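You operate a simulated robot arm through the tools that you are given. There is no shell and no other tool. Be economical: measure what you need, move in short steps, check, and stop when the job is done.

Carry out the task below with a simulated two-armed robot. There is one attempt and no reset: what you move stays moved.

Task
Finish press B's stopped stroke at speed 20 with both black buttons.
Fine: speed and reset first; then zero the count and stop the motor.

Only the result counts: the job must be done as asked and must still hold three seconds after the hand-in. Knocking over, shifting, dropping, spilling or breaking anything else fails it.

Robot
Two 7-joint arms with two-finger parallel grippers on one trunk, on a base that drives. Base frame: it is fixed to the floor where the robot stands at the start and does not move with it; the origin is under the middle of the robot, x ahead of it, y to its left, z up. Lengths are in m, angles in degrees, forces in N, time in s.
The left shoulder is at the start at [0.11, 0.169, 1.425], the right one opposite. With the tool pointing down near the work surface each hand reaches from about 0.68 to 0.76 m from the robot's upright axis, wherever it stands, measured 20 degrees to its own side. Places, roughly: B stop button farther from A [1.3, 2.2, 1.5]; B stop button nearer press A [1.3, 0.4, 1.5]; press b blue lever [2.6, 2.4, 1.1]; press b red lever [1.6, 2.4, 0.9]; press b stroke button [0.8, -0.2, 0.8]; press b yellow lever [2.4, 2.4, 1.1]; stand batch knob [0.8, -0.1, 0.7]; stand mode knob [0.7, 0.1, 0.8]; stand speed knob [0.8, 0, 0.7]; stand stop button [0.8, -0.1, 0.9]; yellow A key [1.25, -4, 1]. Payload 1.57 kg a hand.
Tool frame (each hand has its own): the origin (TCP) lies between the finger pads and is the grasp point; the fingertips stand 0.03 m ahead of it; z points along the fingers, y is the line along which they close. Largest opening 0.08 m; finger width 0.017, thickness 0.012; the body of the gripper, 0.04 by 0.082 m, starts 0.08 m behind the TCP.
Orientation is that of the tool frame in the base frame, as a unit quaternion [w, x, y, z]. With the fingers straight down and closing along the base's y, the tool's x points along the base's -x, its y along +y and its z along -z.

Tools
- The arms move only by the tool drive_tool. It takes "left_motion", "right_motion" or both (then of equal length, played together; a hand with none holds still); each is one flat list of numbers, 7 for each row, row after row: the shift along the tool's x, y, z in m, then the turn, a rotation vector about the tool's x, y, z in degrees, then the gripper command, from -1 (fully open) to 1 (shut), values between in proportion. In form: [dx, dy, dz, rx, ry, rz, jaw, dx, dy, dz, rx, ry, rz, jaw, ...]. A call has 1 to 12 rows; each row is the pose to reach, as a shift and turn from the pose commanded when the call began, along the tool's axes at that moment. Each row takes 0.2 s and may step no farther than 0.05 m and 8.6 degrees from the row before; otherwise, or with a gripper value out of range, the whole call is refused. A pose out of reach is approached as far as the arm can. The call stops where the force on the tool passes 40 N (or 10 N more than at its start, if that is more) or the arm is blocked; 0.2 s more then pass. The fingers move at their own pace (about 0.072 m/s each) and stop on an object; they squeeze with about 23 N. The grip force told is the motor's: it shows also when the fingers shut on nothing. Time passes only in rows, and 0.2 s behind the last, so rows that repeat a pose let the fingers close. The reply holds the time, the measured pose of the TCP, the force on the tool along the base axes, the opening and the grip force, in the units named above and with some noise, with the torque about the TCP (base axes, N m) and any sound that the robot's microphone picked up.
- Cameras (640 x 400 px; columns grow to the right, rows downward): "scene" is now at [0.1504, -0.0209, 1.6006]; the picture's right is [-0.28, -0.96, 0.00], its down [-0.77, 0.22, -0.59] and it looks along [0.57, -0.16, -0.81] (base axes); focal length 252 px, centre (320, 200). "left" rides on the left gripper at [0.072, 0.007, -0.122] in its tool frame; the picture's right is [-0.09, 1.00, 0.00], its down [-0.84, -0.08, -0.54] and it looks along [-0.54, -0.05, 0.84] (tool axes); focal length 238 px, centre (320, 200). "right" rides on the right gripper at [0.072, -0.007, -0.122] in its tool frame; the picture's right is [0.09, 1.00, 0.00], its down [-0.84, 0.08, -0.54] and it looks along [-0.54, 0.05, 0.84] (tool axes); focal length 238 px, centre (320, 200).
- snapshot(camera): a new picture of that camera. It takes no simulated time.
- lift_body(by): slides the trunk up (or, below 0, down) by that many m; the arms and the scene camera ride with it, the base frame stays. It gives what a move gives, with no picture.
- drive_base(legs): drives the robot by 1 to 6 legs, each [ahead, left, turn to the left] in m, m and degrees, along the robot's own axes; the way and the turn of a leg run together, so that a leg with both is an arc; at most 1.5 m and 180 degrees a leg. The arms and the cameras ride along, it lands a little off, and it stops where it bumps. It gives what a move gives.
- turn_head(pan, tilt): turns the head with the scene camera to pan (to the left, within 86 degrees either way) and tilt (down, from -29 to 69), counted from straight ahead of the robot. It gives what a move gives.
- pixel_to_xyz(camera, pixels): for up to 12 pixels [column, row] of the newest picture of that camera ("zoom" is the newest enlarged one), the place [x, y, z] in the base frame of the surface seen there, good to about 0.002 m. It takes no simulated time.
- zoom(camera, box): a new picture of the part [left, top, right, bottom] of that camera's present view, enlarged. It takes no simulated time.
- sign_off(): hands the job in; it is judged then, once.

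Go step by step. Measure first, check grasps and placings, and put right what went wrong. The budget is 80 turns and 58 pictures, counting those below and the enlarged ones. Unless the task says otherwise, let go and move clear before handing in, and close with one line.

The tools are called after "Emit:" as name(argument=value, ...) on one line, values as JSON. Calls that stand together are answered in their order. drive_tool: Moves the arms, as the interface text tells. Its arguments: {"type":"object","properties":{"left_motion":{"type":"array","items":{"type":"number"}},"right_motion":{"type":"array","items":{"type":"number"}}},"required":[]} The other tools are called the same way: lift_body (by) slides the trunk up or down; drive_base (legs) drives the base; turn_head (pan, tilt) turns the head that bears the scene camera; snapshot (camera) takes a picture; pixel_to_xyz (camera, pixels) gives the place of the surface under pixels of a picture; zoom (camera, box) takes an enlarged picture of a part of a camera's view; sign_off () hands the job in.

At the start:

```text
time_s: 0.0
left_tool_pos: [0.7112, 0.1462, 1.0335]
left_tool_rot: [0.0, 0.0, 1.0, 0.0]
left_contact_force: [-0.2, -0.2, 0.5]
left_ft_torque: [-0.01, -0.04, -0.01]
left_finger_gap: 0.0801
left_finger_force: 0.1
right_tool_pos: [0.5619, -0.4367, 1.1638]
right_tool_rot: [0.0, 0.0, 1.0, 0.0]
right_contact_force: [0.1, -0.2, -0.6]
right_ft_torque: [-0.01, 0.0, 0.03]
right_finger_gap: 0.0802
right_finger_force: 0.0
trunk travel left (down, up): [-0.738, 0.152]
robot x, y, heading: [-0.0014, -0.0001, -0.1]
head pan, tilt: [-16.0, 53.7]
```

scene: 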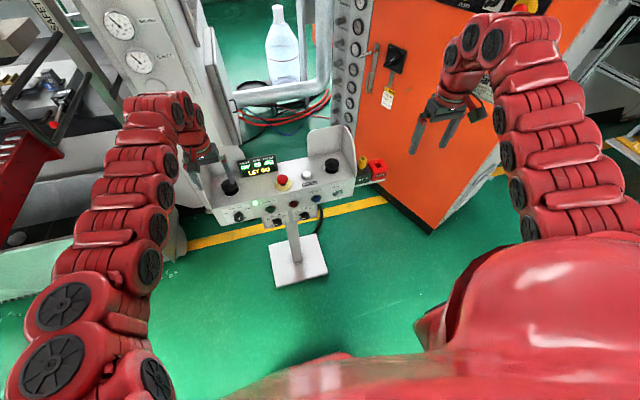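
right: 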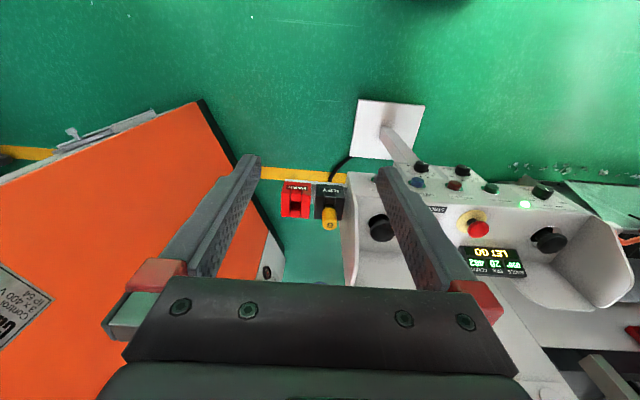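
left: 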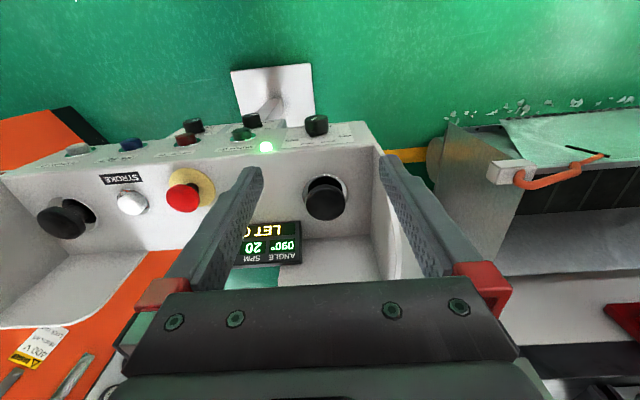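

The stand sits ahead with its display near (258,166), which reads "LET GO", and two black buttons at (230,187) and (331,165). I'll zoom in to read the labels.

Emit:
zoom(camera="scene", box=[190, 120, 400, 250])

Emit:
zoom(camera="left", box=[0, 90, 400, 340])

Emit:
zoom(camera="right", box=[260, 130, 640, 368])

```text
3.05 times, centred on (295, 185) of scene
```

zoom: 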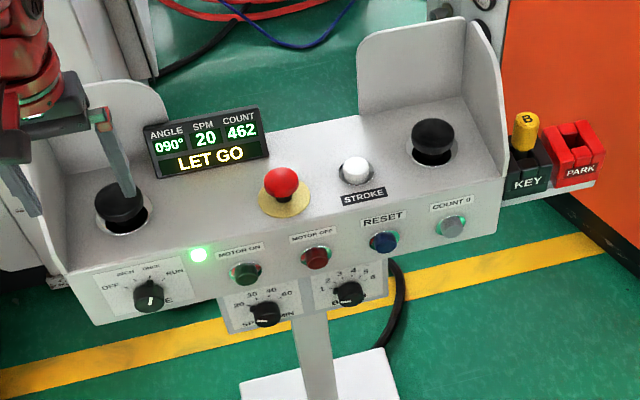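

```text
1.60 times, centred on (200, 215) of left
```

zoom: 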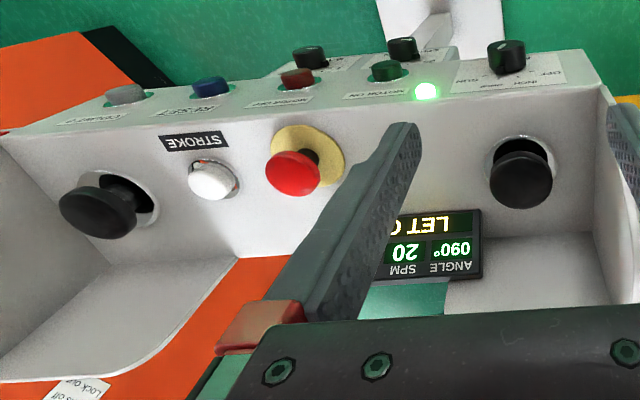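

```text
1.68 times, centred on (450, 249) of right
```

zoom: 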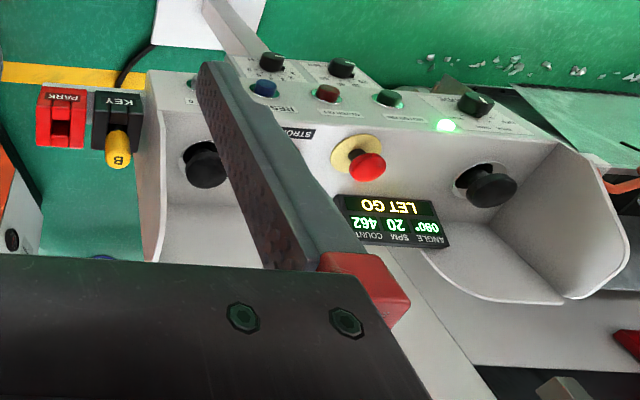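

The display reads ANGLE 090, SPM 20, COUNT 462 and LET GO. I need the knob positions up close and a view of press B.

Emit:
zoom(camera="scene", box=[215, 190, 325, 235])

Emit:
turn_head(pan=35, tilt=10)

Emit:
snapshot(camera="scene")

```text
5.82 times, centred on (270, 212) of scene
```

zoom: 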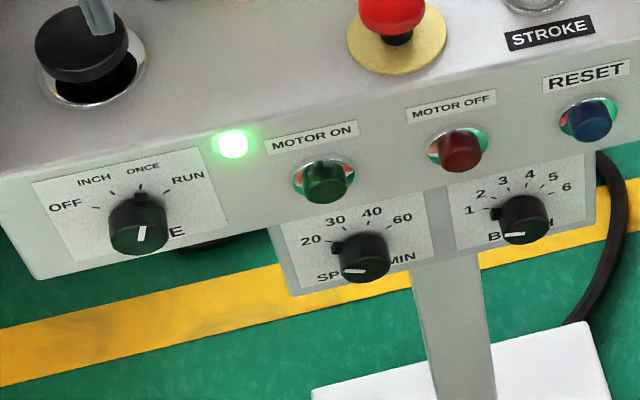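

```text
time_s: 1.2
left_tool_pos: [0.7118, 0.1464, 1.0335]
left_tool_rot: [0.0, 0.0, 1.0, 0.0]
left_contact_force: [-1.1, 0.8, -0.1]
left_ft_torque: [-0.01, -0.02, -0.02]
left_finger_gap: 0.0797
left_finger_force: 0.1
right_tool_pos: [0.5621, -0.4369, 1.1638]
right_tool_rot: [-0.001, 0.0, 1.0, 0.0]
right_contact_force: [0.1, 0.0, -0.5]
right_ft_torque: [-0.01, 0.02, 0.0]
right_finger_gap: 0.0801
right_finger_force: 0.1
trunk travel left (down, up): [-0.738, 0.152]
robot x, y, heading: [-0.0009, -0.0003, -0.2]
head pan, tilt: [35.0, 10.0]
```

```text
50 pictures are left
```

scene: 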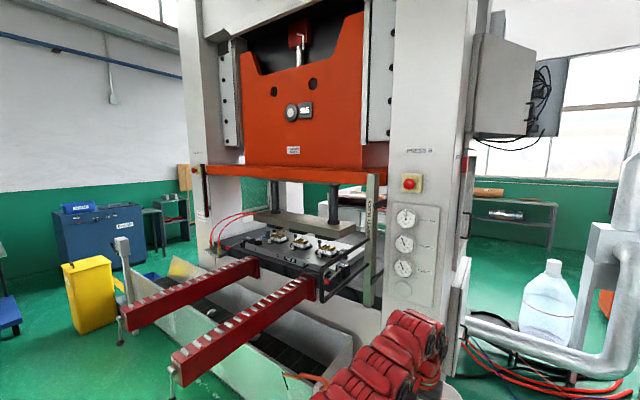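

The mode knob's nub points to ONCE and the speed knob's to 20, matching the display. Now I'll check press B's stop buttons and die area.

Emit:
zoom(camera="scene", box=[190, 150, 450, 310])

Emit:
zoom(camera="scene", box=[170, 0, 450, 180])

Emit:
turn_head(pan=-16, tilt=15)

Emit:
snapshot(camera="scene")

```text
2.46 times, centred on (320, 230) of scene
```

zoom: 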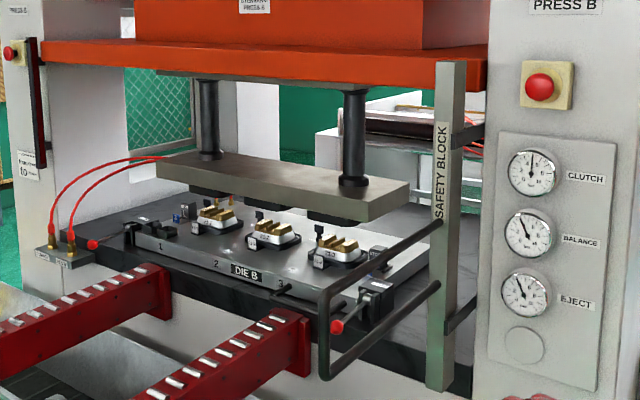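

```text
2.22 times, centred on (310, 90) of scene
```

zoom: 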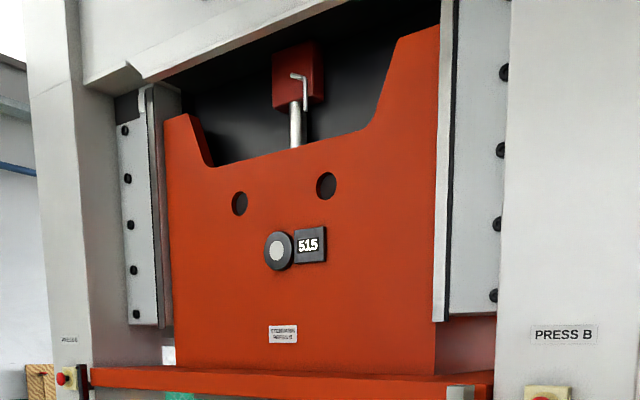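

```text
time_s: 2.4
left_tool_pos: [0.7112, 0.1466, 1.0339]
left_tool_rot: [0.0, 0.0, 1.0, 0.0]
left_contact_force: [0.0, -0.3, 0.5]
left_ft_torque: [-0.04, 0.0, 0.0]
left_finger_gap: 0.0804
left_finger_force: 0.1
right_tool_pos: [0.5612, -0.4368, 1.1642]
right_tool_rot: [0.0, 0.0, 1.0, 0.0]
right_contact_force: [0.2, -0.7, -0.6]
right_ft_torque: [0.0, -0.03, -0.01]
right_finger_gap: 0.0802
right_finger_force: 0.1
trunk travel left (down, up): [-0.738, 0.152]
robot x, y, heading: [0.002, -0.0022, -0.0]
head pan, tilt: [-16.0, 15.0]
```

```text
47 pictures are left
```

scene: 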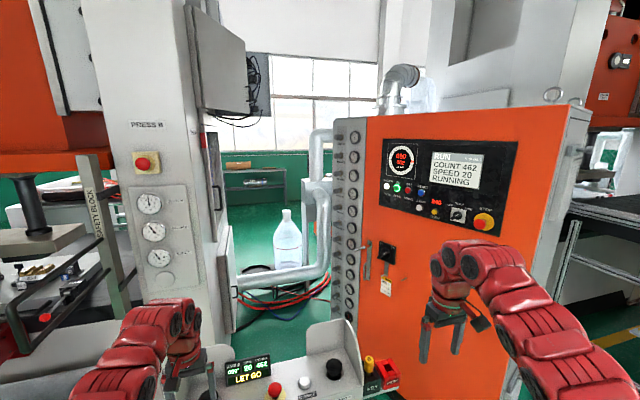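

The cabinet shows COUNT 462 / SPEED 20 / RUNNING. I'll zoom in on it and check where the safety block stands relative to the slide.

Emit:
zoom(camera="scene", box=[370, 130, 530, 240])

Emit:
turn_head(pan=15, tilt=30)

Emit:
snapshot(camera="scene")

Emit:
pixel_to_xyz(camera="scene", pixels=[[140, 40], [175, 100], [60, 60], [260, 100]])

```text
3.64 times, centred on (450, 185) of scene
```

zoom: 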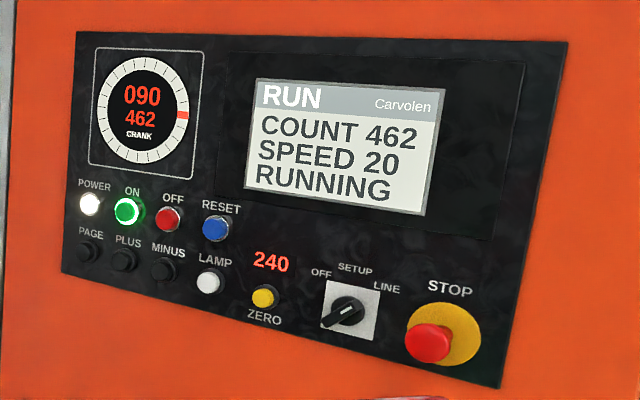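

```text
time_s: 3.3
left_tool_pos: [0.7117, 0.1464, 1.033]
left_tool_rot: [0.0, 0.0, 1.0, 0.0]
left_contact_force: [0.5, -0.6, 0.3]
left_ft_torque: [0.02, -0.03, -0.01]
left_finger_gap: 0.0801
left_finger_force: 0.0
right_tool_pos: [0.5621, -0.4363, 1.164]
right_tool_rot: [0.0, 0.0, 1.0, 0.0]
right_contact_force: [0.1, 0.0, -0.2]
right_ft_torque: [0.01, 0.02, 0.06]
right_finger_gap: 0.0802
right_finger_force: 0.0
trunk travel left (down, up): [-0.738, 0.152]
robot x, y, heading: [-0.0004, 0.0001, -0.1]
head pan, tilt: [15.0, 30.0]
```

```text
45 pictures are left
```

scene: 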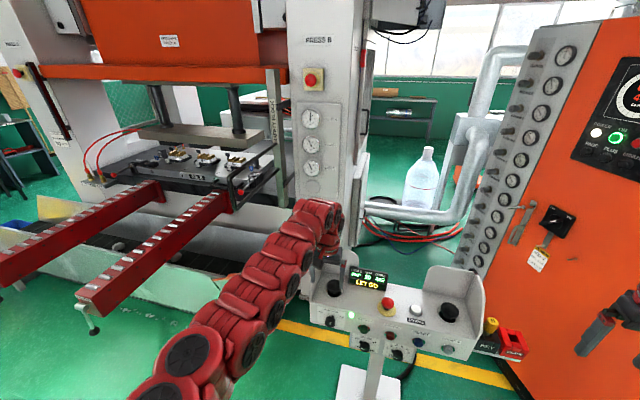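

```text
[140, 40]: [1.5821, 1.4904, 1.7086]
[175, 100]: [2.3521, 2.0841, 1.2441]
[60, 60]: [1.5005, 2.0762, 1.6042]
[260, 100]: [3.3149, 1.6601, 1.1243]
```

The safety block and stop buttons look like they're in normal positions. Next I'll measure the stand's controls.

Emit:
turn_head(pan=-5, tilt=50)

Emit:
snapshot(camera="scene")

Emit:
zoom(camera="scene", box=[240, 110, 450, 240])

```text
time_s: 4.2
left_tool_pos: [0.7114, 0.1467, 1.0341]
left_tool_rot: [-0.001, 0.0, 1.0, 0.001]
left_contact_force: [0.3, -0.4, 0.4]
left_ft_torque: [0.01, 0.02, 0.02]
left_finger_gap: 0.08
left_finger_force: 0.0
right_tool_pos: [0.5617, -0.4366, 1.1642]
right_tool_rot: [0.0, 0.0, 1.0, -0.001]
right_contact_force: [0.3, 0.2, -0.3]
right_ft_torque: [0.01, 0.01, -0.01]
right_finger_gap: 0.0803
right_finger_force: 0.0
trunk travel left (down, up): [-0.738, 0.152]
robot x, y, heading: [-0.0035, 0.0023, -0.1]
head pan, tilt: [-5.0, 50.0]
```

```text
44 pictures are left
```

scene: 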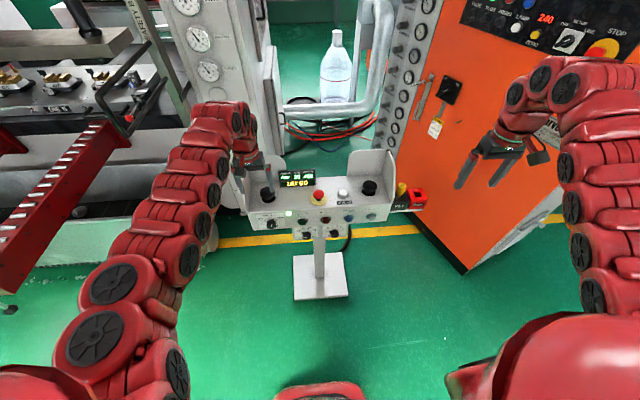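

```text
3.05 times, centred on (345, 175) of scene
```

zoom: 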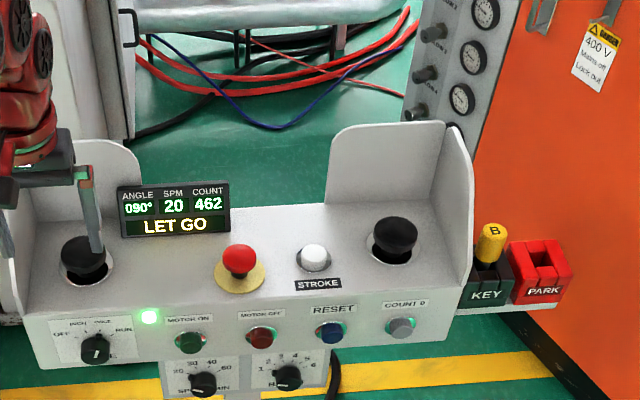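

I'll get the 3D places of the black buttons, panel buttons, knobs and hood edges.

Emit:
pixel_to_xyz(camera="zoom", pixels=[[85, 252], [396, 232], [331, 332], [401, 325], [262, 336], [190, 340], [313, 256], [240, 260], [360, 328], [290, 335], [200, 270], [350, 240]])

Emit:
pixel_to_xyz(camera="zoom", pixels=[[345, 128], [445, 122], [465, 290], [100, 140], [140, 160], [12, 280], [205, 385], [95, 348], [300, 300], [170, 190], [225, 190], [420, 250]])

```text
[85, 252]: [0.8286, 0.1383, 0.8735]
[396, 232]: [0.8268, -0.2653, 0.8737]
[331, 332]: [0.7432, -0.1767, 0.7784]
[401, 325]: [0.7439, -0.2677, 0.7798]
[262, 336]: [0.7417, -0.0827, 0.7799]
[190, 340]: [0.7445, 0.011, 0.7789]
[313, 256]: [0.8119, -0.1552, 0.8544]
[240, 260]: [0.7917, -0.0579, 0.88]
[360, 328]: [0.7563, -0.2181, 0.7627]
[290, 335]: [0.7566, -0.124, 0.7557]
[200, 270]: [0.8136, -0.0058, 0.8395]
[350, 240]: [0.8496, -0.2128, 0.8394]
```

```text
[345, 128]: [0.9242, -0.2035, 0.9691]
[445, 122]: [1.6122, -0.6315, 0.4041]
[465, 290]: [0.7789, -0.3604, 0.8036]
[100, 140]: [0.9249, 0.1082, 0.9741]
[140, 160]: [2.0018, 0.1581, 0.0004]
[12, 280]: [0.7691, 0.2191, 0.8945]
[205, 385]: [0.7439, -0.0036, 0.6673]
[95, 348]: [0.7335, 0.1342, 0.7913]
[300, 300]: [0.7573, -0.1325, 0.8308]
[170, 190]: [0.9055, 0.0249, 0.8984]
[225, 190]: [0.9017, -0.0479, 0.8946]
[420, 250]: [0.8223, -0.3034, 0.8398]
```

Black buttons are at about (0.828, 0.138, 0.874) and (0.827, -0.265, 0.874), and press down. The front buttons protrude to x≈0.743 and press along +x. Before driving closer I'll check the floor clearance to the stand's foot.

Emit:
pixel_to_xyz(camera="scene", pixels=[[296, 300], [347, 296], [293, 256], [320, 388], [350, 388], [470, 380], [320, 240], [320, 275]])

```text
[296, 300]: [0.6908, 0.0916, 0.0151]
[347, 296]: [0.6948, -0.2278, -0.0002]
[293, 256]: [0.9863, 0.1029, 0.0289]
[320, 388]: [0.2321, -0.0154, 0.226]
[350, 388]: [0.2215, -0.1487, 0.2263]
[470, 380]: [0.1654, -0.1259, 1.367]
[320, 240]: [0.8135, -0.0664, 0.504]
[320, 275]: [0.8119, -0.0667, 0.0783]
```

There's ample room: the foot's front edge is at x=0.69 and the robot's base reaches to about 0.25. I'll drive 0.11 ahead and 0.063 right to centre on the stand.

Emit:
drive_base(legs=[[0.11, -0.063, 0]])

```text
time_s: 5.4
left_tool_pos: [0.8188, 0.085, 1.0344]
left_tool_rot: [0.0, 0.0, 1.0, 0.0]
left_contact_force: [0.3, 0.0, 0.1]
left_ft_torque: [-0.02, -0.02, 0.0]
left_finger_gap: 0.0799
left_finger_force: 0.1
right_tool_pos: [0.6699, -0.4976, 1.1648]
right_tool_rot: [0.0, 0.0, 1.0, 0.0]
right_contact_force: [0.8, -0.7, 0.5]
right_ft_torque: [0.0, -0.01, 0.02]
right_finger_gap: 0.0801
right_finger_force: 0.0
trunk travel left (down, up): [-0.738, 0.152]
robot x, y, heading: [0.1107, -0.0635, -0.0]
head pan, tilt: [-5.0, 50.0]
```

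The base landed well. I'll bring the right hand in front of the RESET button, closed and tilted forward 60°, at a safe standoff.

Emit:
drive_tool(right_motion=[0.0055, 0.0291, 0.0291, 0, -5.4545, 0, 1, 0.0109, 0.0582, 0.0582, 0, -10.909, 0, 1, 0.0164, 0.0873, 0.0873, 0, -16.364, 0, 1, 0.0218, 0.1164, 0.1164, 0, -21.818, 0, 1, 0.0273, 0.1455, 0.1455, 0, -27.273, 0, 1, 0.0327, 0.1745, 0.1745, 0, -32.727, 0, 1, 0.0382, 0.2036, 0.2036, 0, -38.182, 0, 1, 0.0436, 0.2327, 0.2327, 0, -43.636, 0, 1, 0.0491, 0.2618, 0.2618, 0, -49.091, 0, 1, 0.0545, 0.2909, 0.2909, 0, -54.545, 0, 1, 0.06, 0.32, 0.32, 0, -60, 0, 1, 0.06, 0.32, 0.32, 0, -60, 0, 1])

Emit:
snapshot(camera="scene")

```text
time_s: 8.0
left_tool_pos: [0.8211, 0.0862, 1.0334]
left_tool_rot: [-0.001, -0.001, 1.0, -0.001]
left_contact_force: [0.5, 1.0, 0.0]
left_ft_torque: [-0.01, 0.02, -0.02]
left_finger_gap: 0.08
left_finger_force: 0.1
right_tool_pos: [0.6076, -0.1805, 0.841]
right_tool_rot: [0.5, -0.001, 0.866, 0.0]
right_contact_force: [0.0, 0.0, 1.5]
right_ft_torque: [-0.01, 0.03, -0.02]
right_finger_gap: 0.0
right_finger_force: 21.4
right hand out of reach, approached as far as the arm can: row 1, 2, 3, 4, 5, 6, 7, 8, 9
trunk travel left (down, up): [-0.738, 0.152]
robot x, y, heading: [0.1067, -0.0602, -0.4]
head pan, tilt: [-5.0, 50.0]
```

```text
42 pictures are left
```

scene: 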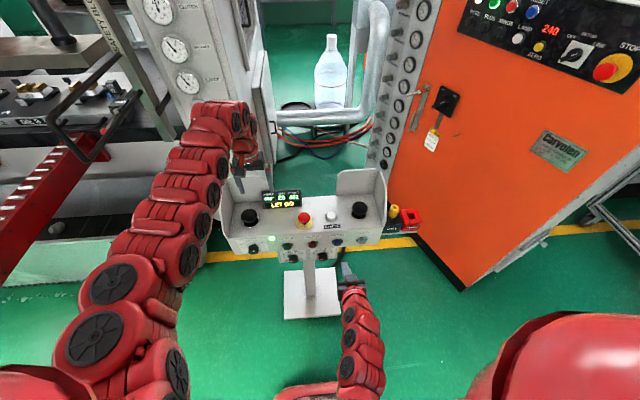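

The hand is at the standoff, and the button face is now in clearer view. I'll take a close view and re-measure the button centres.

Emit:
zoom(camera="scene", box=[210, 160, 430, 300])

Emit:
snapshot(camera="right")

```text
2.86 times, centred on (320, 230) of scene
```

zoom: 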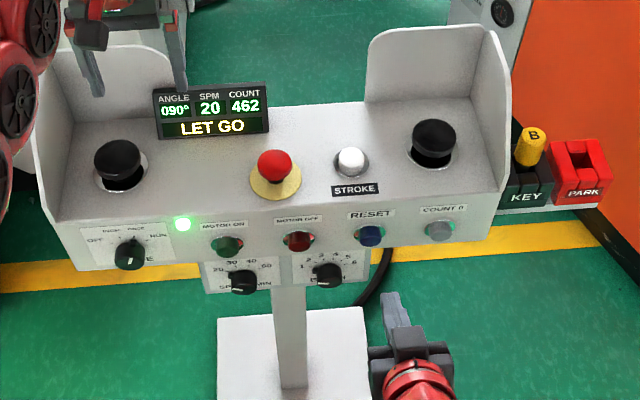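

```text
40 pictures are left
```

right: 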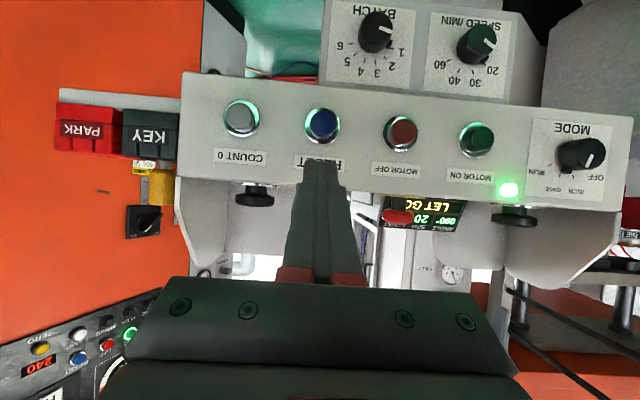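

This view lets me read the knobs face-on, so I'll zoom in on them and measure the buttons.

Emit:
pixel_to_xyz(camera="right", pixels=[[320, 124], [241, 117], [400, 132], [475, 138], [280, 135], [320, 170]])

Emit:
zoom(camera="right", box=[310, 0, 640, 240])

```text
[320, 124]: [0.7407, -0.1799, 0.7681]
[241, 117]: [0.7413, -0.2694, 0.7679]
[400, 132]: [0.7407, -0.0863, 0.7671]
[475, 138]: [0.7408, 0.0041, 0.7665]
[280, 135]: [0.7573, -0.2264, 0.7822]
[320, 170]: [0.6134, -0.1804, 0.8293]
```

```text
1.67 times, centred on (475, 120) of right
```

zoom: 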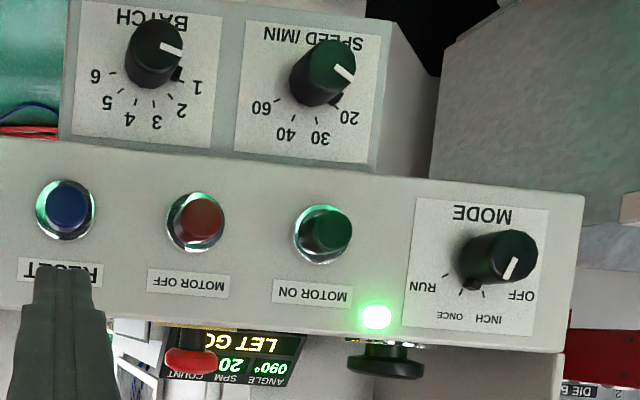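

Mode is at ONCE, speed at 20 and batch at 1, so the speed needs no change. RESET's face is at (0.741, -0.180, 0.768), so I'll bring the tip to about 2 cm in front of it.

Emit:
drive_tool(right_motion=[0.0034, 0, 0.0354, 0, 0, 0, 1, 0.0068, 0, 0.0709, 0, 0, 0, 1, 0.0102, 0, 0.1063, 0, 0, 0, 1, 0.0102, 0, 0.1063, 0, 0, 0, 1])

Emit:
zoom(camera="scene", box=[210, 160, 430, 300])

```text
time_s: 9.0
left_tool_pos: [0.8202, 0.0858, 1.0339]
left_tool_rot: [0.0, 0.001, 1.0, -0.001]
left_contact_force: [0.3, -0.1, 0.3]
left_ft_torque: [-0.02, -0.02, -0.02]
left_finger_gap: 0.0796
left_finger_force: 0.0
right_tool_pos: [0.6964, -0.1793, 0.7816]
right_tool_rot: [0.5, 0.0, 0.866, 0.0]
right_contact_force: [0.4, 0.4, -0.7]
right_ft_torque: [-0.02, 0.0, 0.0]
right_finger_gap: 0.0005
right_finger_force: 21.4
trunk travel left (down, up): [-0.738, 0.152]
robot x, y, heading: [0.111, -0.0629, -0.2]
head pan, tilt: [-5.0, 50.0]
```

```text
2.86 times, centred on (320, 230) of scene
```

zoom: 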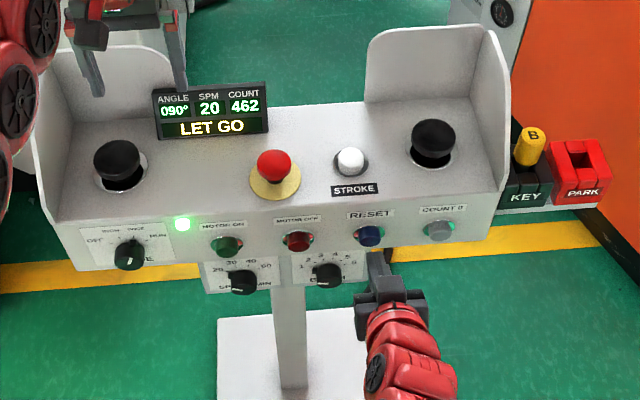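

The tip is lined up below and in front of RESET. Now I'll push gently along +x and back off in the same call.

Emit:
drive_tool(right_motion=[-0.005, 0, 0.00866, 0, 0, 0, 1, -0.008, 0, 0.01386, 0, 0, 0, 1, -0.0105, 0, 0.01819, 0, 0, 0, 1, -0.0125, 0, 0.02165, 0, 0, 0, 1, -0.0125, 0, 0.02165, 0, 0, 0, 1])

Emit:
zoom(camera="scene", box=[210, 160, 430, 300])

```text
time_s: 10.2
left_tool_pos: [0.8171, 0.0854, 1.0362]
left_tool_rot: [0.001, 0.0, 1.0, 0.0]
left_contact_force: [0.4, -0.1, 0.2]
left_ft_torque: [-0.02, -0.06, 0.0]
left_finger_gap: 0.0797
left_finger_force: 0.1
right_tool_pos: [0.7178, -0.1782, 0.781]
right_tool_rot: [0.5, -0.002, 0.866, 0.002]
right_contact_force: [-24.8, 2.4, -0.6]
right_ft_torque: [0.01, 0.16, 0.08]
right_finger_gap: 0.0
right_finger_force: 21.1
trunk travel left (down, up): [-0.738, 0.152]
robot x, y, heading: [0.1093, -0.0636, 0.0]
head pan, tilt: [-5.0, 50.0]
heard: click
```

```text
2.86 times, centred on (320, 230) of scene
```

zoom: 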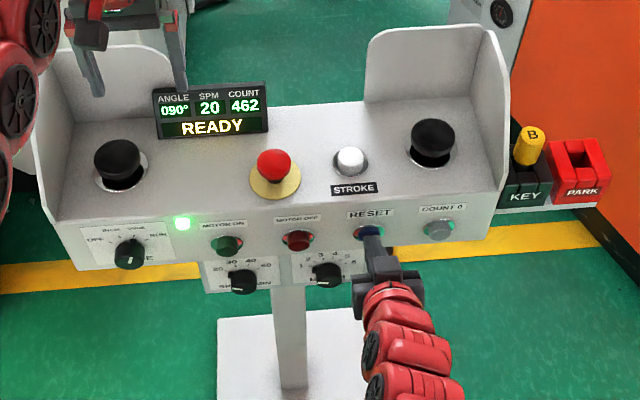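

READY now shows, with a click heard, so the reset worked. I'll withdraw and bring both closed hands above the black buttons.

Emit:
drive_tool(right_motion=[0.0225, 0, -0.03897, 0, 0, 0, 1, 0.03384, 0, -0.07861, 0, 0, 0, 1, 0.0017, -0.02, -0.10294, 0, 8, 0, 1, -0.03794, -0.04, -0.11428, 0, 16, 0, 1, -0.08258, -0.06, -0.11696, 0, 24, 0, 1, -0.12789, -0.075, -0.10848, 0, 32, 0, 1, -0.16887, -0.086, -0.0975, 0, 40, 0, 1, -0.20369, -0.086, -0.07719, 0, 48, 0, 1, -0.22552, -0.086, -0.04938, 0, 55, 0, 1, -0.24402, -0.086, -0.01734, 0, 60, 0, 1, -0.24402, -0.086, -0.01734, 0, 60, 0, 1], left_motion=[-0.001, 0.005, 0.003, 0, 0, 0, 1, -0.002, 0.01, 0.006, 0, 0, 0, 1, -0.003, 0.015, 0.009, 0, 0, 0, 1, -0.004, 0.02, 0.012, 0, 0, 0, 1, -0.005, 0.025, 0.015, 0, 0, 0, 1, -0.006, 0.03, 0.018, 0, 0, 0, 1, -0.007, 0.035, 0.021, 0, 0, 0, 1, -0.008, 0.04, 0.024, 0, 0, 0, 1, -0.009, 0.045, 0.027, 0, 0, 0, 1, -0.009, 0.053, 0.034, 0, 0, 0, 1, -0.009, 0.053, 0.034, 0, 0, 0, 1])

Emit:
zoom(camera="scene", box=[210, 100, 430, 240])

Emit:
snapshot(camera="right")

Emit:
snapshot(camera="left")

```text
time_s: 12.6
left_tool_pos: [0.8282, 0.1354, 1.0001]
left_tool_rot: [0.0, 0.001, 1.0, 0.001]
left_contact_force: [-0.3, 0.1, 0.5]
left_ft_torque: [0.03, 0.03, 0.01]
left_finger_gap: 0.0001
left_finger_force: 21.2
right_tool_pos: [0.8287, -0.2696, 1.0008]
right_tool_rot: [-0.001, 0.002, 1.0, 0.001]
right_contact_force: [0.1, -0.2, 0.2]
right_ft_torque: [0.03, -0.03, 0.0]
right_finger_gap: 0.0
right_finger_force: 21.1
trunk travel left (down, up): [-0.738, 0.152]
robot x, y, heading: [0.1091, -0.0609, 0.0]
head pan, tilt: [-5.0, 50.0]
```

```text
2.86 times, centred on (320, 170) of scene
```

zoom: 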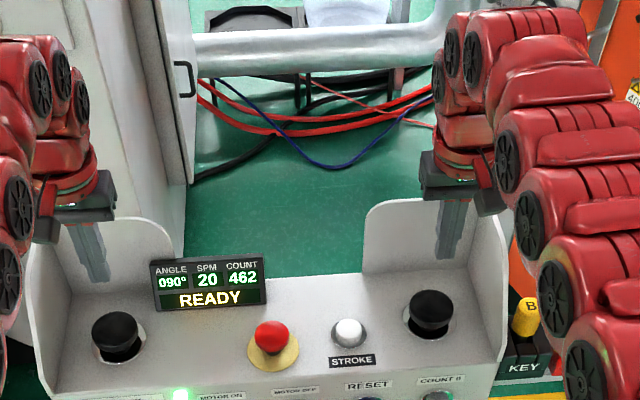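

```text
35 pictures are left
```

right: 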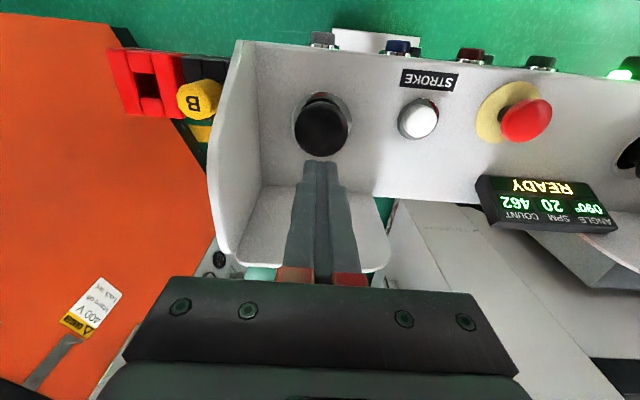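

```text
34 pictures are left
```

left: 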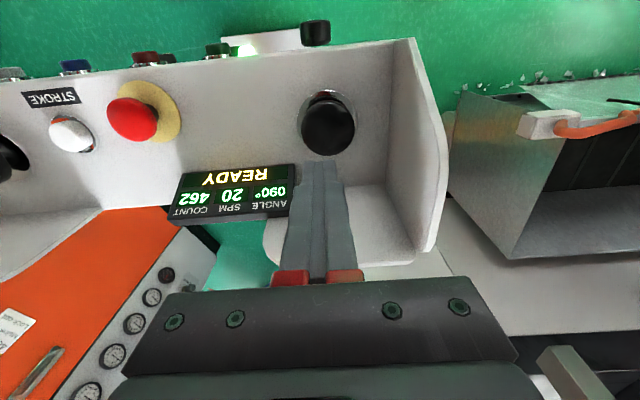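

Both hands hover above their buttons. I'll measure the button tops once more.

Emit:
pixel_to_xyz(camera="right", pixels=[[322, 132], [297, 132], [347, 132], [322, 109]])

Emit:
pixel_to_xyz(camera="left", pixels=[[328, 127], [304, 127], [352, 127], [328, 104]])

```text
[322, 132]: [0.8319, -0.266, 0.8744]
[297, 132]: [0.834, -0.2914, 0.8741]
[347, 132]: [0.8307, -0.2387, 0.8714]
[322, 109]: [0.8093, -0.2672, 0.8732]
```

```text
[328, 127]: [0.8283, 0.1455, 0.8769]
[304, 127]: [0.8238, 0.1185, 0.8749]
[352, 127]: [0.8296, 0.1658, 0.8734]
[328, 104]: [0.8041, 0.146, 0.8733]
```

Alignment is fine, as each cap has a radius of about 25 mm. I'll lower both tips to about 1 cm above the buttons.

Emit:
drive_tool(right_motion=[0, 0, 0.043, 0, 0, 0, 1, 0, 0, 0.085, 0, 0, 0, 1, 0, 0, 0.085, 0, 0, 0, 1], left_motion=[0, 0, 0.043, 0, 0, 0, 1, 0, 0.004, 0.085, 0, 0, 0, 1, 0, 0.004, 0.085, 0, 0, 0, 1])

Emit:
snapshot(camera="scene")

```text
time_s: 13.4
left_tool_pos: [0.8234, 0.1429, 0.9138]
left_tool_rot: [0.0, 0.0, 1.0, 0.0]
left_contact_force: [-0.5, -0.5, 0.2]
left_ft_torque: [0.01, 0.0, -0.02]
left_finger_gap: 0.0001
left_finger_force: 21.2
left hand out of reach, approached as far as the arm can: row 2, 3
right_tool_pos: [0.8228, -0.2599, 0.918]
right_tool_rot: [0.0, 0.0, 1.0, 0.0]
right_contact_force: [0.5, -0.5, -0.1]
right_ft_torque: [0.03, 0.01, -0.01]
right_finger_gap: 0.0
right_finger_force: 21.1
right hand out of reach, approached as far as the arm can: row 2, 3
trunk travel left (down, up): [-0.738, 0.152]
robot x, y, heading: [0.1089, -0.061, 0.3]
head pan, tilt: [-5.0, 50.0]
```

```text
33 pictures are left
```

scene: 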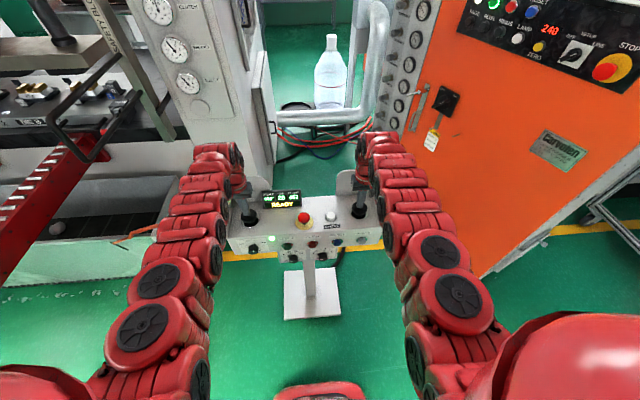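

Both arms are at the edge of their reach. I'll raise the hands 0.1 and lower the trunk by the same amount, so they have downward travel to spare.

Emit:
drive_tool(right_motion=[0, 0, -0.05, 0, 0, 0, 1, 0, 0, -0.1, 0, 0, 0, 1, 0, 0, -0.12, 0, 0, 0, 1], left_motion=[0, 0, -0.05, 0, 0, 0, 1, 0, 0, -0.1, 0, 0, 0, 1, 0, 0, -0.12, 0, 0, 0, 1])

Emit:
lift_body(by=-0.11)

```text
time_s: 14.2
left_tool_pos: [0.8225, 0.1434, 1.0361]
left_tool_rot: [-0.002, -0.001, 1.0, 0.0]
left_contact_force: [0.7, 0.3, 0.6]
left_ft_torque: [-0.01, 0.01, 0.02]
left_finger_gap: 0.0001
left_finger_force: 21.0
right_tool_pos: [0.8234, -0.2592, 1.0374]
right_tool_rot: [0.001, 0.0, 1.0, 0.0]
right_contact_force: [0.1, 0.2, -0.1]
right_ft_torque: [0.02, 0.0, -0.02]
right_finger_gap: 0.0
right_finger_force: 21.4
trunk travel left (down, up): [-0.738, 0.152]
robot x, y, heading: [0.108, -0.0622, 0.0]
head pan, tilt: [-5.0, 50.0]
```

```text
time_s: 15.7
left_tool_pos: [0.8228, 0.1433, 0.9263]
left_tool_rot: [-0.001, 0.0, 1.0, 0.0]
left_contact_force: [-0.1, 0.0, 0.2]
left_ft_torque: [0.04, 0.02, -0.03]
left_finger_gap: 0.0001
left_finger_force: 21.3
right_tool_pos: [0.8227, -0.2618, 0.9275]
right_tool_rot: [0.0, 0.0, 1.0, 0.0]
right_contact_force: [-0.5, 0.3, -1.2]
right_ft_torque: [-0.05, 0.02, 0.0]
right_finger_gap: 0.0
right_finger_force: 21.1
trunk travel left (down, up): [-0.628, 0.262]
robot x, y, heading: [0.1108, -0.0578, -0.0]
head pan, tilt: [-5.0, 50.0]
```

The tips are about 23 mm above the caps. Now I'll press both together and hold through the stroke, which should take about 2.3 s at 20 SPM.

Emit:
drive_tool(right_motion=[0, 0, 0.013, 0, 0, 0, 1, 0, 0, 0.035, 0, 0, 0, 1, 0, 0, 0.035, 0, 0, 0, 1, 0, 0, 0.035, 0, 0, 0, 1, 0, 0, 0.035, 0, 0, 0, 1], left_motion=[0, 0, 0.013, 0, 0, 0, 1, 0, 0, 0.035, 0, 0, 0, 1, 0, 0, 0.035, 0, 0, 0, 1, 0, 0, 0.035, 0, 0, 0, 1, 0, 0, 0.035, 0, 0, 0, 1])

Emit:
zoom(camera="scene", box=[210, 120, 430, 260])

```text
time_s: 16.9
left_tool_pos: [0.8236, 0.1435, 0.8952]
left_tool_rot: [0.004, 0.0, 1.0, 0.0]
left_contact_force: [11.2, -1.5, 20.2]
left_ft_torque: [-0.05, -0.2, -0.02]
left_finger_gap: 0.0
left_finger_force: 21.4
right_tool_pos: [0.8231, -0.2604, 0.8969]
right_tool_rot: [0.004, 0.0, 1.0, 0.0]
right_contact_force: [10.7, 1.0, 24.3]
right_ft_torque: [0.0, -0.18, -0.01]
right_finger_gap: 0.0001
right_finger_force: 21.1
trunk travel left (down, up): [-0.628, 0.262]
robot x, y, heading: [0.1075, -0.0597, 0.0]
head pan, tilt: [-5.0, 50.0]
heard: click, click
```

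```text
2.86 times, centred on (320, 190) of scene
```

zoom: 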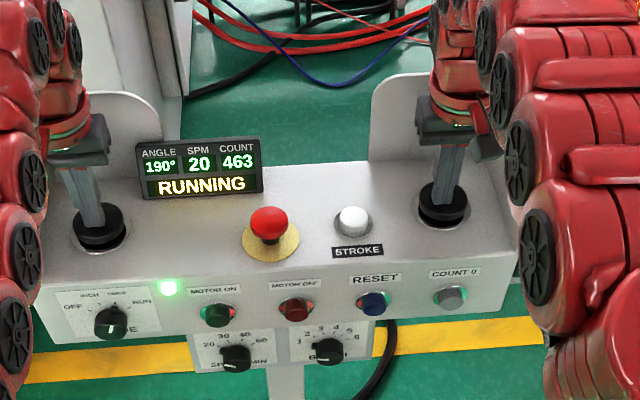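

The display shows RUNNING at 190°, count 463. I'll keep holding until the top.

Emit:
drive_tool(right_motion=[0, 0, 0, 0, 0, 0, 1, 0, 0, 0, 0, 0, 0, 1, 0, 0, 0, 0, 0, 0, 1, 0, 0, 0, 0, 0, 0, 1, 0, 0, 0, 0, 0, 0, 1, 0, 0, 0, 0, 0, 0, 1, 0, 0, 0, 0, 0, 0, 1, 0, 0, 0, 0, 0, 0, 1], left_motion=[0, 0, 0, 0, 0, 0, 1, 0, 0, 0, 0, 0, 0, 1, 0, 0, 0, 0, 0, 0, 1, 0, 0, 0, 0, 0, 0, 1, 0, 0, 0, 0, 0, 0, 1, 0, 0, 0, 0, 0, 0, 1, 0, 0, 0, 0, 0, 0, 1, 0, 0, 0, 0, 0, 0, 1])

Emit:
zoom(camera="scene", box=[210, 120, 430, 260])

```text
time_s: 18.6
left_tool_pos: [0.8222, 0.1425, 0.8955]
left_tool_rot: [0.004, 0.0, 1.0, 0.0]
left_contact_force: [-2.8, 0.0, 13.0]
left_ft_torque: [-0.01, 0.16, -0.02]
left_finger_gap: 0.0
left_finger_force: 20.8
right_tool_pos: [0.8216, -0.2615, 0.8952]
right_tool_rot: [0.003, 0.0, 1.0, 0.0]
right_contact_force: [-3.0, 0.5, 15.3]
right_ft_torque: [0.0, 0.17, -0.01]
right_finger_gap: 0.0
right_finger_force: 21.0
trunk travel left (down, up): [-0.628, 0.262]
robot x, y, heading: [0.1082, -0.0596, -0.2]
head pan, tilt: [-5.0, 50.0]
stopped in row 8 (right hand): the force on the tool passed its limit at 40 N (the readings are from after the stop); the commanded pose is now the measured one
```

```text
2.86 times, centred on (320, 190) of scene
```

zoom: 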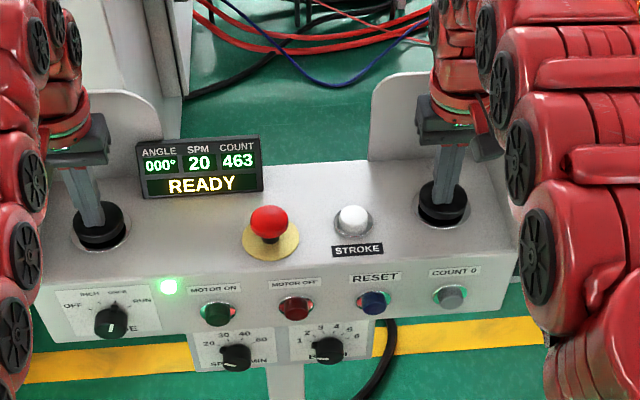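

The stroke finished: 000°, READY, count 463. I'll lift both hands straight off, then bring the right hand tilted in front of COUNT 0.

Emit:
drive_tool(right_motion=[0, 0, -0.045, 0, 0, 0, 1, 0, 0, -0.09, 0, 0, 0, 1, 0, 0, -0.12, 0, 0, 0, 1, 0.045, 0, -0.12, 0, -7.5, 0, 1, 0.09, 0, -0.12, 0, -15, 0, 1, 0.135, -0.003, -0.115, 0, -22.5, 0, 1, 0.18, -0.006, -0.1, 0, -30, 0, 1, 0.2, -0.007, -0.06, 0, -37.5, 0, 1, 0.2, -0.007, -0.015, 0, -45, 0, 1, 0.2, -0.007, 0.03, 0, -52.5, 0, 1, 0.2, -0.007, 0.07, 0, -60, 0, 1, 0.2, -0.007, 0.07, 0, -60, 0, 1], left_motion=[0, 0, -0.045, 0, 0, 0, 1, 0, 0, -0.09, 0, 0, 0, 1, 0, 0, -0.12, 0, 0, 0, 1, 0, 0, -0.12, 0, 0, 0, 1, 0, 0, -0.12, 0, 0, 0, 1, 0, 0, -0.12, 0, 0, 0, 1, 0, 0, -0.12, 0, 0, 0, 1, 0, 0, -0.12, 0, 0, 0, 1, 0, 0, -0.12, 0, 0, 0, 1, 0, 0, -0.12, 0, 0, 0, 1, 0, 0, -0.12, 0, 0, 0, 1, 0, 0, -0.12, 0, 0, 0, 1])

Emit:
zoom(camera="scene", box=[210, 140, 430, 280])

Emit:
snapshot(camera="right")

```text
time_s: 21.4
left_tool_pos: [0.8244, 0.1429, 1.0124]
left_tool_rot: [0.002, 0.0, 1.0, 0.0]
left_contact_force: [0.2, -0.1, 0.1]
left_ft_torque: [-0.04, -0.01, 0.0]
left_finger_gap: 0.0
left_finger_force: 21.1
right_tool_pos: [0.6803, -0.2729, 0.8962]
right_tool_rot: [0.58, -0.009, 0.814, -0.02]
right_contact_force: [-0.8, -0.4, 0.1]
right_ft_torque: [-0.01, -0.02, 0.0]
right_finger_gap: 0.0
right_finger_force: 21.0
right hand out of reach, approached as far as the arm can: row 5, 6, 7, 8, 9, 10, 11, 12
trunk travel left (down, up): [-0.628, 0.262]
robot x, y, heading: [0.108, -0.0605, 0.1]
head pan, tilt: [-5.0, 50.0]
stopped in row 12 (right hand): the arm was blocked; the commanded pose is now the measured one
```

```text
2.86 times, centred on (320, 210) of scene
```

zoom: 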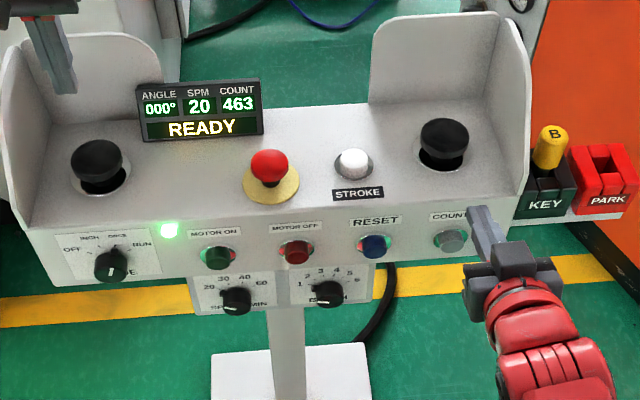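

```text
29 pictures are left
```

right: 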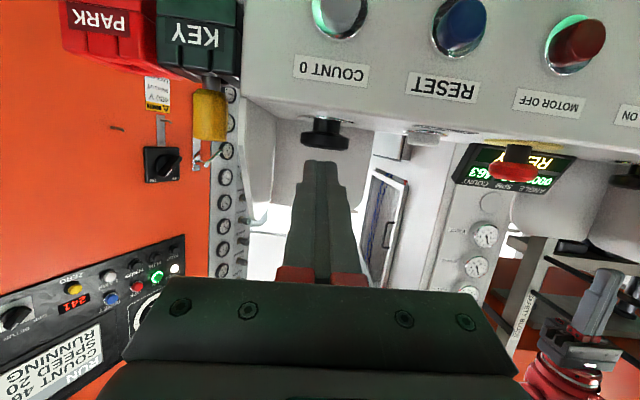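

The lowered trunk blocks the arm's bend, so the right hand stopped short at about 71° tilt, clear of everything. I'll raise the trunk back by 0.11.

Emit:
lift_body(by=0.11)

```text
time_s: 22.8
left_tool_pos: [0.8258, 0.1418, 1.1225]
left_tool_rot: [0.001, 0.001, 1.0, 0.0]
left_contact_force: [0.2, 0.1, -0.5]
left_ft_torque: [-0.02, -0.01, 0.02]
left_finger_gap: 0.0
left_finger_force: 22.3
right_tool_pos: [0.6806, -0.2728, 1.004]
right_tool_rot: [0.579, -0.008, 0.815, -0.019]
right_contact_force: [0.0, -0.4, 0.4]
right_ft_torque: [0.01, 0.02, 0.0]
right_finger_gap: 0.0
right_finger_force: 21.1
trunk travel left (down, up): [-0.738, 0.152]
robot x, y, heading: [0.1087, -0.0612, -0.2]
head pan, tilt: [-5.0, 50.0]
```

With the trunk back up, I'll go down and slightly back to the standoff before COUNT 0, easing the tilt to 60°.

Emit:
drive_tool(right_motion=[0.04, 0.003, 0.0033, 0, 2.7, 0, 1, 0.08, 0.0055, 0.0066, 0, 5.4, 0, 1, 0.12, 0.008, 0.0099, 0, 8.1, 0, 1, 0.1595, 0.011, 0.0132, 0, 10.8, 0, 1, 0.1595, 0.011, 0.0132, 0, 10.8, 0, 1])

Emit:
snapshot(camera="right")

```text
time_s: 24.0
left_tool_pos: [0.8251, 0.1429, 1.1219]
left_tool_rot: [0.001, 0.001, 1.0, -0.001]
left_contact_force: [-0.1, 0.8, -0.7]
left_ft_torque: [-0.01, 0.01, 0.01]
left_finger_gap: 0.0002
left_finger_force: 21.9
right_tool_pos: [0.6432, -0.2694, 0.8491]
right_tool_rot: [0.5, -0.007, 0.866, -0.02]
right_contact_force: [0.2, 0.0, 0.2]
right_ft_torque: [0.05, 0.01, -0.01]
right_finger_gap: 0.0
right_finger_force: 21.0
trunk travel left (down, up): [-0.738, 0.152]
robot x, y, heading: [0.1082, -0.0595, -0.1]
head pan, tilt: [-5.0, 50.0]
```

```text
28 pictures are left
```

right: 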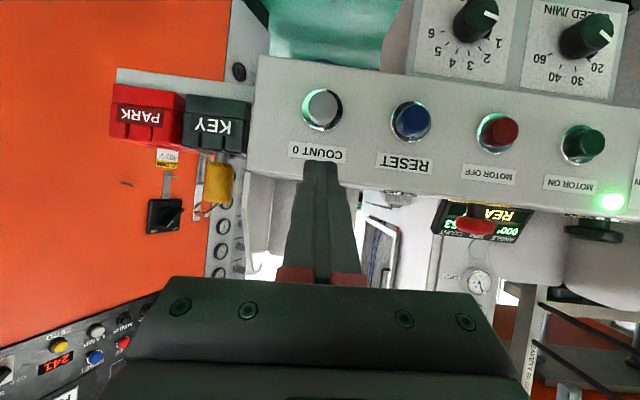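

The tip is in front of COUNT 0 at (322,108). I'll approach, press as I did for RESET, and hold briefly.

Emit:
drive_tool(right_motion=[0.0167, 0.002, 0.0402, 0, 0, 0, 1, 0.0333, 0.004, 0.0804, 0, 0, 0, 1, 0.0283, 0.004, 0.0891, 0, 0, 0, 1, 0.0253, 0.004, 0.0943, 0, 0, 0, 1, 0.0228, 0.004, 0.0986, 0, 0, 0, 1, 0.0208, 0.004, 0.102, 0, 0, 0, 1, 0.0208, 0.004, 0.102, 0, 0, 0, 1])

Emit:
zoom(camera="scene", box=[210, 140, 430, 280])

```text
time_s: 25.6
left_tool_pos: [0.8239, 0.1408, 1.1232]
left_tool_rot: [0.003, 0.001, 1.0, -0.001]
left_contact_force: [0.1, -0.7, -1.0]
left_ft_torque: [0.0, 0.0, 0.0]
left_finger_gap: 0.0001
left_finger_force: 20.6
right_tool_pos: [0.7185, -0.268, 0.7798]
right_tool_rot: [0.499, -0.007, 0.866, -0.02]
right_contact_force: [-6.4, 0.1, 2.6]
right_ft_torque: [0.01, -0.01, 0.02]
right_finger_gap: 0.0
right_finger_force: 21.6
trunk travel left (down, up): [-0.738, 0.152]
robot x, y, heading: [0.1095, -0.0632, -0.1]
head pan, tilt: [-5.0, 50.0]
heard: click
```

```text
2.86 times, centred on (320, 210) of scene
```

zoom: 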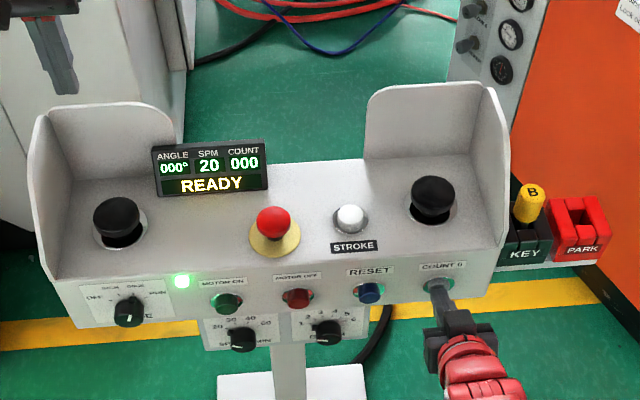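

The count is 000. I'll back off and shift to the front of MOTOR OFF at y≈-0.085.

Emit:
drive_tool(right_motion=[0.0225, 0, -0.039, 0, 0, 0, 1, 0.0209, 0.045, -0.03995, 0, 0, 0, 1, 0.0192, 0.09, -0.0409, 0, 0, 0, 1, 0.0176, 0.135, -0.0419, 0, 0, 0, 1, 0.0159, 0.183, -0.0428, 0, 0, 0, 1, 0.0159, 0.183, -0.0428, 0, 0, 0, 1])

Emit:
snapshot(camera="right")

Emit:
pixel_to_xyz(camera="right", pixels=[[320, 110], [320, 120]])

```text
time_s: 27.0
left_tool_pos: [0.8244, 0.141, 1.1222]
left_tool_rot: [0.001, 0.001, 1.0, 0.001]
left_contact_force: [-0.4, -0.5, 0.5]
left_ft_torque: [0.02, 0.02, -0.03]
left_finger_gap: 0.0
left_finger_force: 21.3
right_tool_pos: [0.6773, -0.085, 0.7807]
right_tool_rot: [0.5, -0.006, 0.866, -0.02]
right_contact_force: [-0.1, -0.5, 0.3]
right_ft_torque: [0.02, 0.0, 0.02]
right_finger_gap: 0.0
right_finger_force: 21.3
trunk travel left (down, up): [-0.738, 0.152]
robot x, y, heading: [0.109, -0.0654, -0.2]
head pan, tilt: [-5.0, 50.0]
```

```text
26 pictures are left
```

right: 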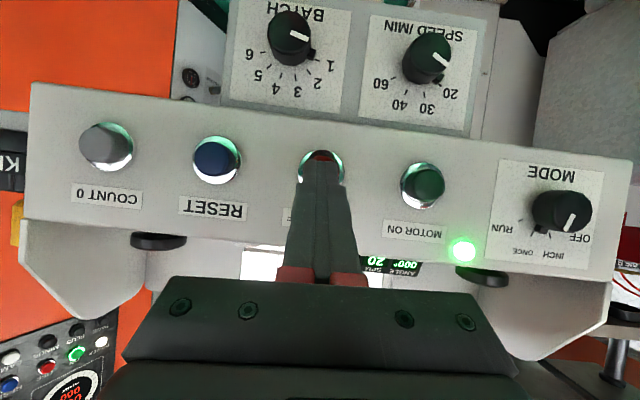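

```text
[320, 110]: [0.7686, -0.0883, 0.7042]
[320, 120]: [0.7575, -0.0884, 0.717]
```

The tip covers MOTOR OFF at (320,165). I'll push it in.

Emit:
drive_tool(right_motion=[-0.01, 0, 0.0173, 0, 0, 0, 1, -0.0155, 0, 0.0268, 0, 0, 0, 1, -0.0195, 0, 0.0338, 0, 0, 0, 1, -0.022, 0, 0.0381, 0, 0, 0, 1, -0.022, 0, 0.0381, 0, 0, 0, 1])

Emit:
zoom(camera="scene", box=[210, 140, 430, 280])

```text
time_s: 28.2
left_tool_pos: [0.8238, 0.1431, 1.123]
left_tool_rot: [0.002, 0.001, 1.0, 0.0]
left_contact_force: [0.6, -0.6, 0.1]
left_ft_torque: [-0.02, 0.06, -0.03]
left_finger_gap: 0.0002
left_finger_force: 21.5
right_tool_pos: [0.7175, -0.0842, 0.7811]
right_tool_rot: [0.5, -0.007, 0.866, -0.02]
right_contact_force: [-12.2, 1.9, 2.0]
right_ft_torque: [-0.09, 0.06, 0.06]
right_finger_gap: 0.0
right_finger_force: 21.3
trunk travel left (down, up): [-0.738, 0.152]
robot x, y, heading: [0.109, -0.0612, 0.1]
head pan, tilt: [-5.0, 50.0]
heard: click
```

```text
2.86 times, centred on (320, 210) of scene
```

zoom: 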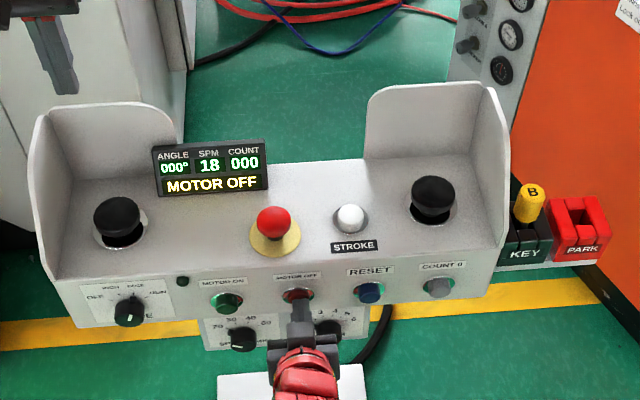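

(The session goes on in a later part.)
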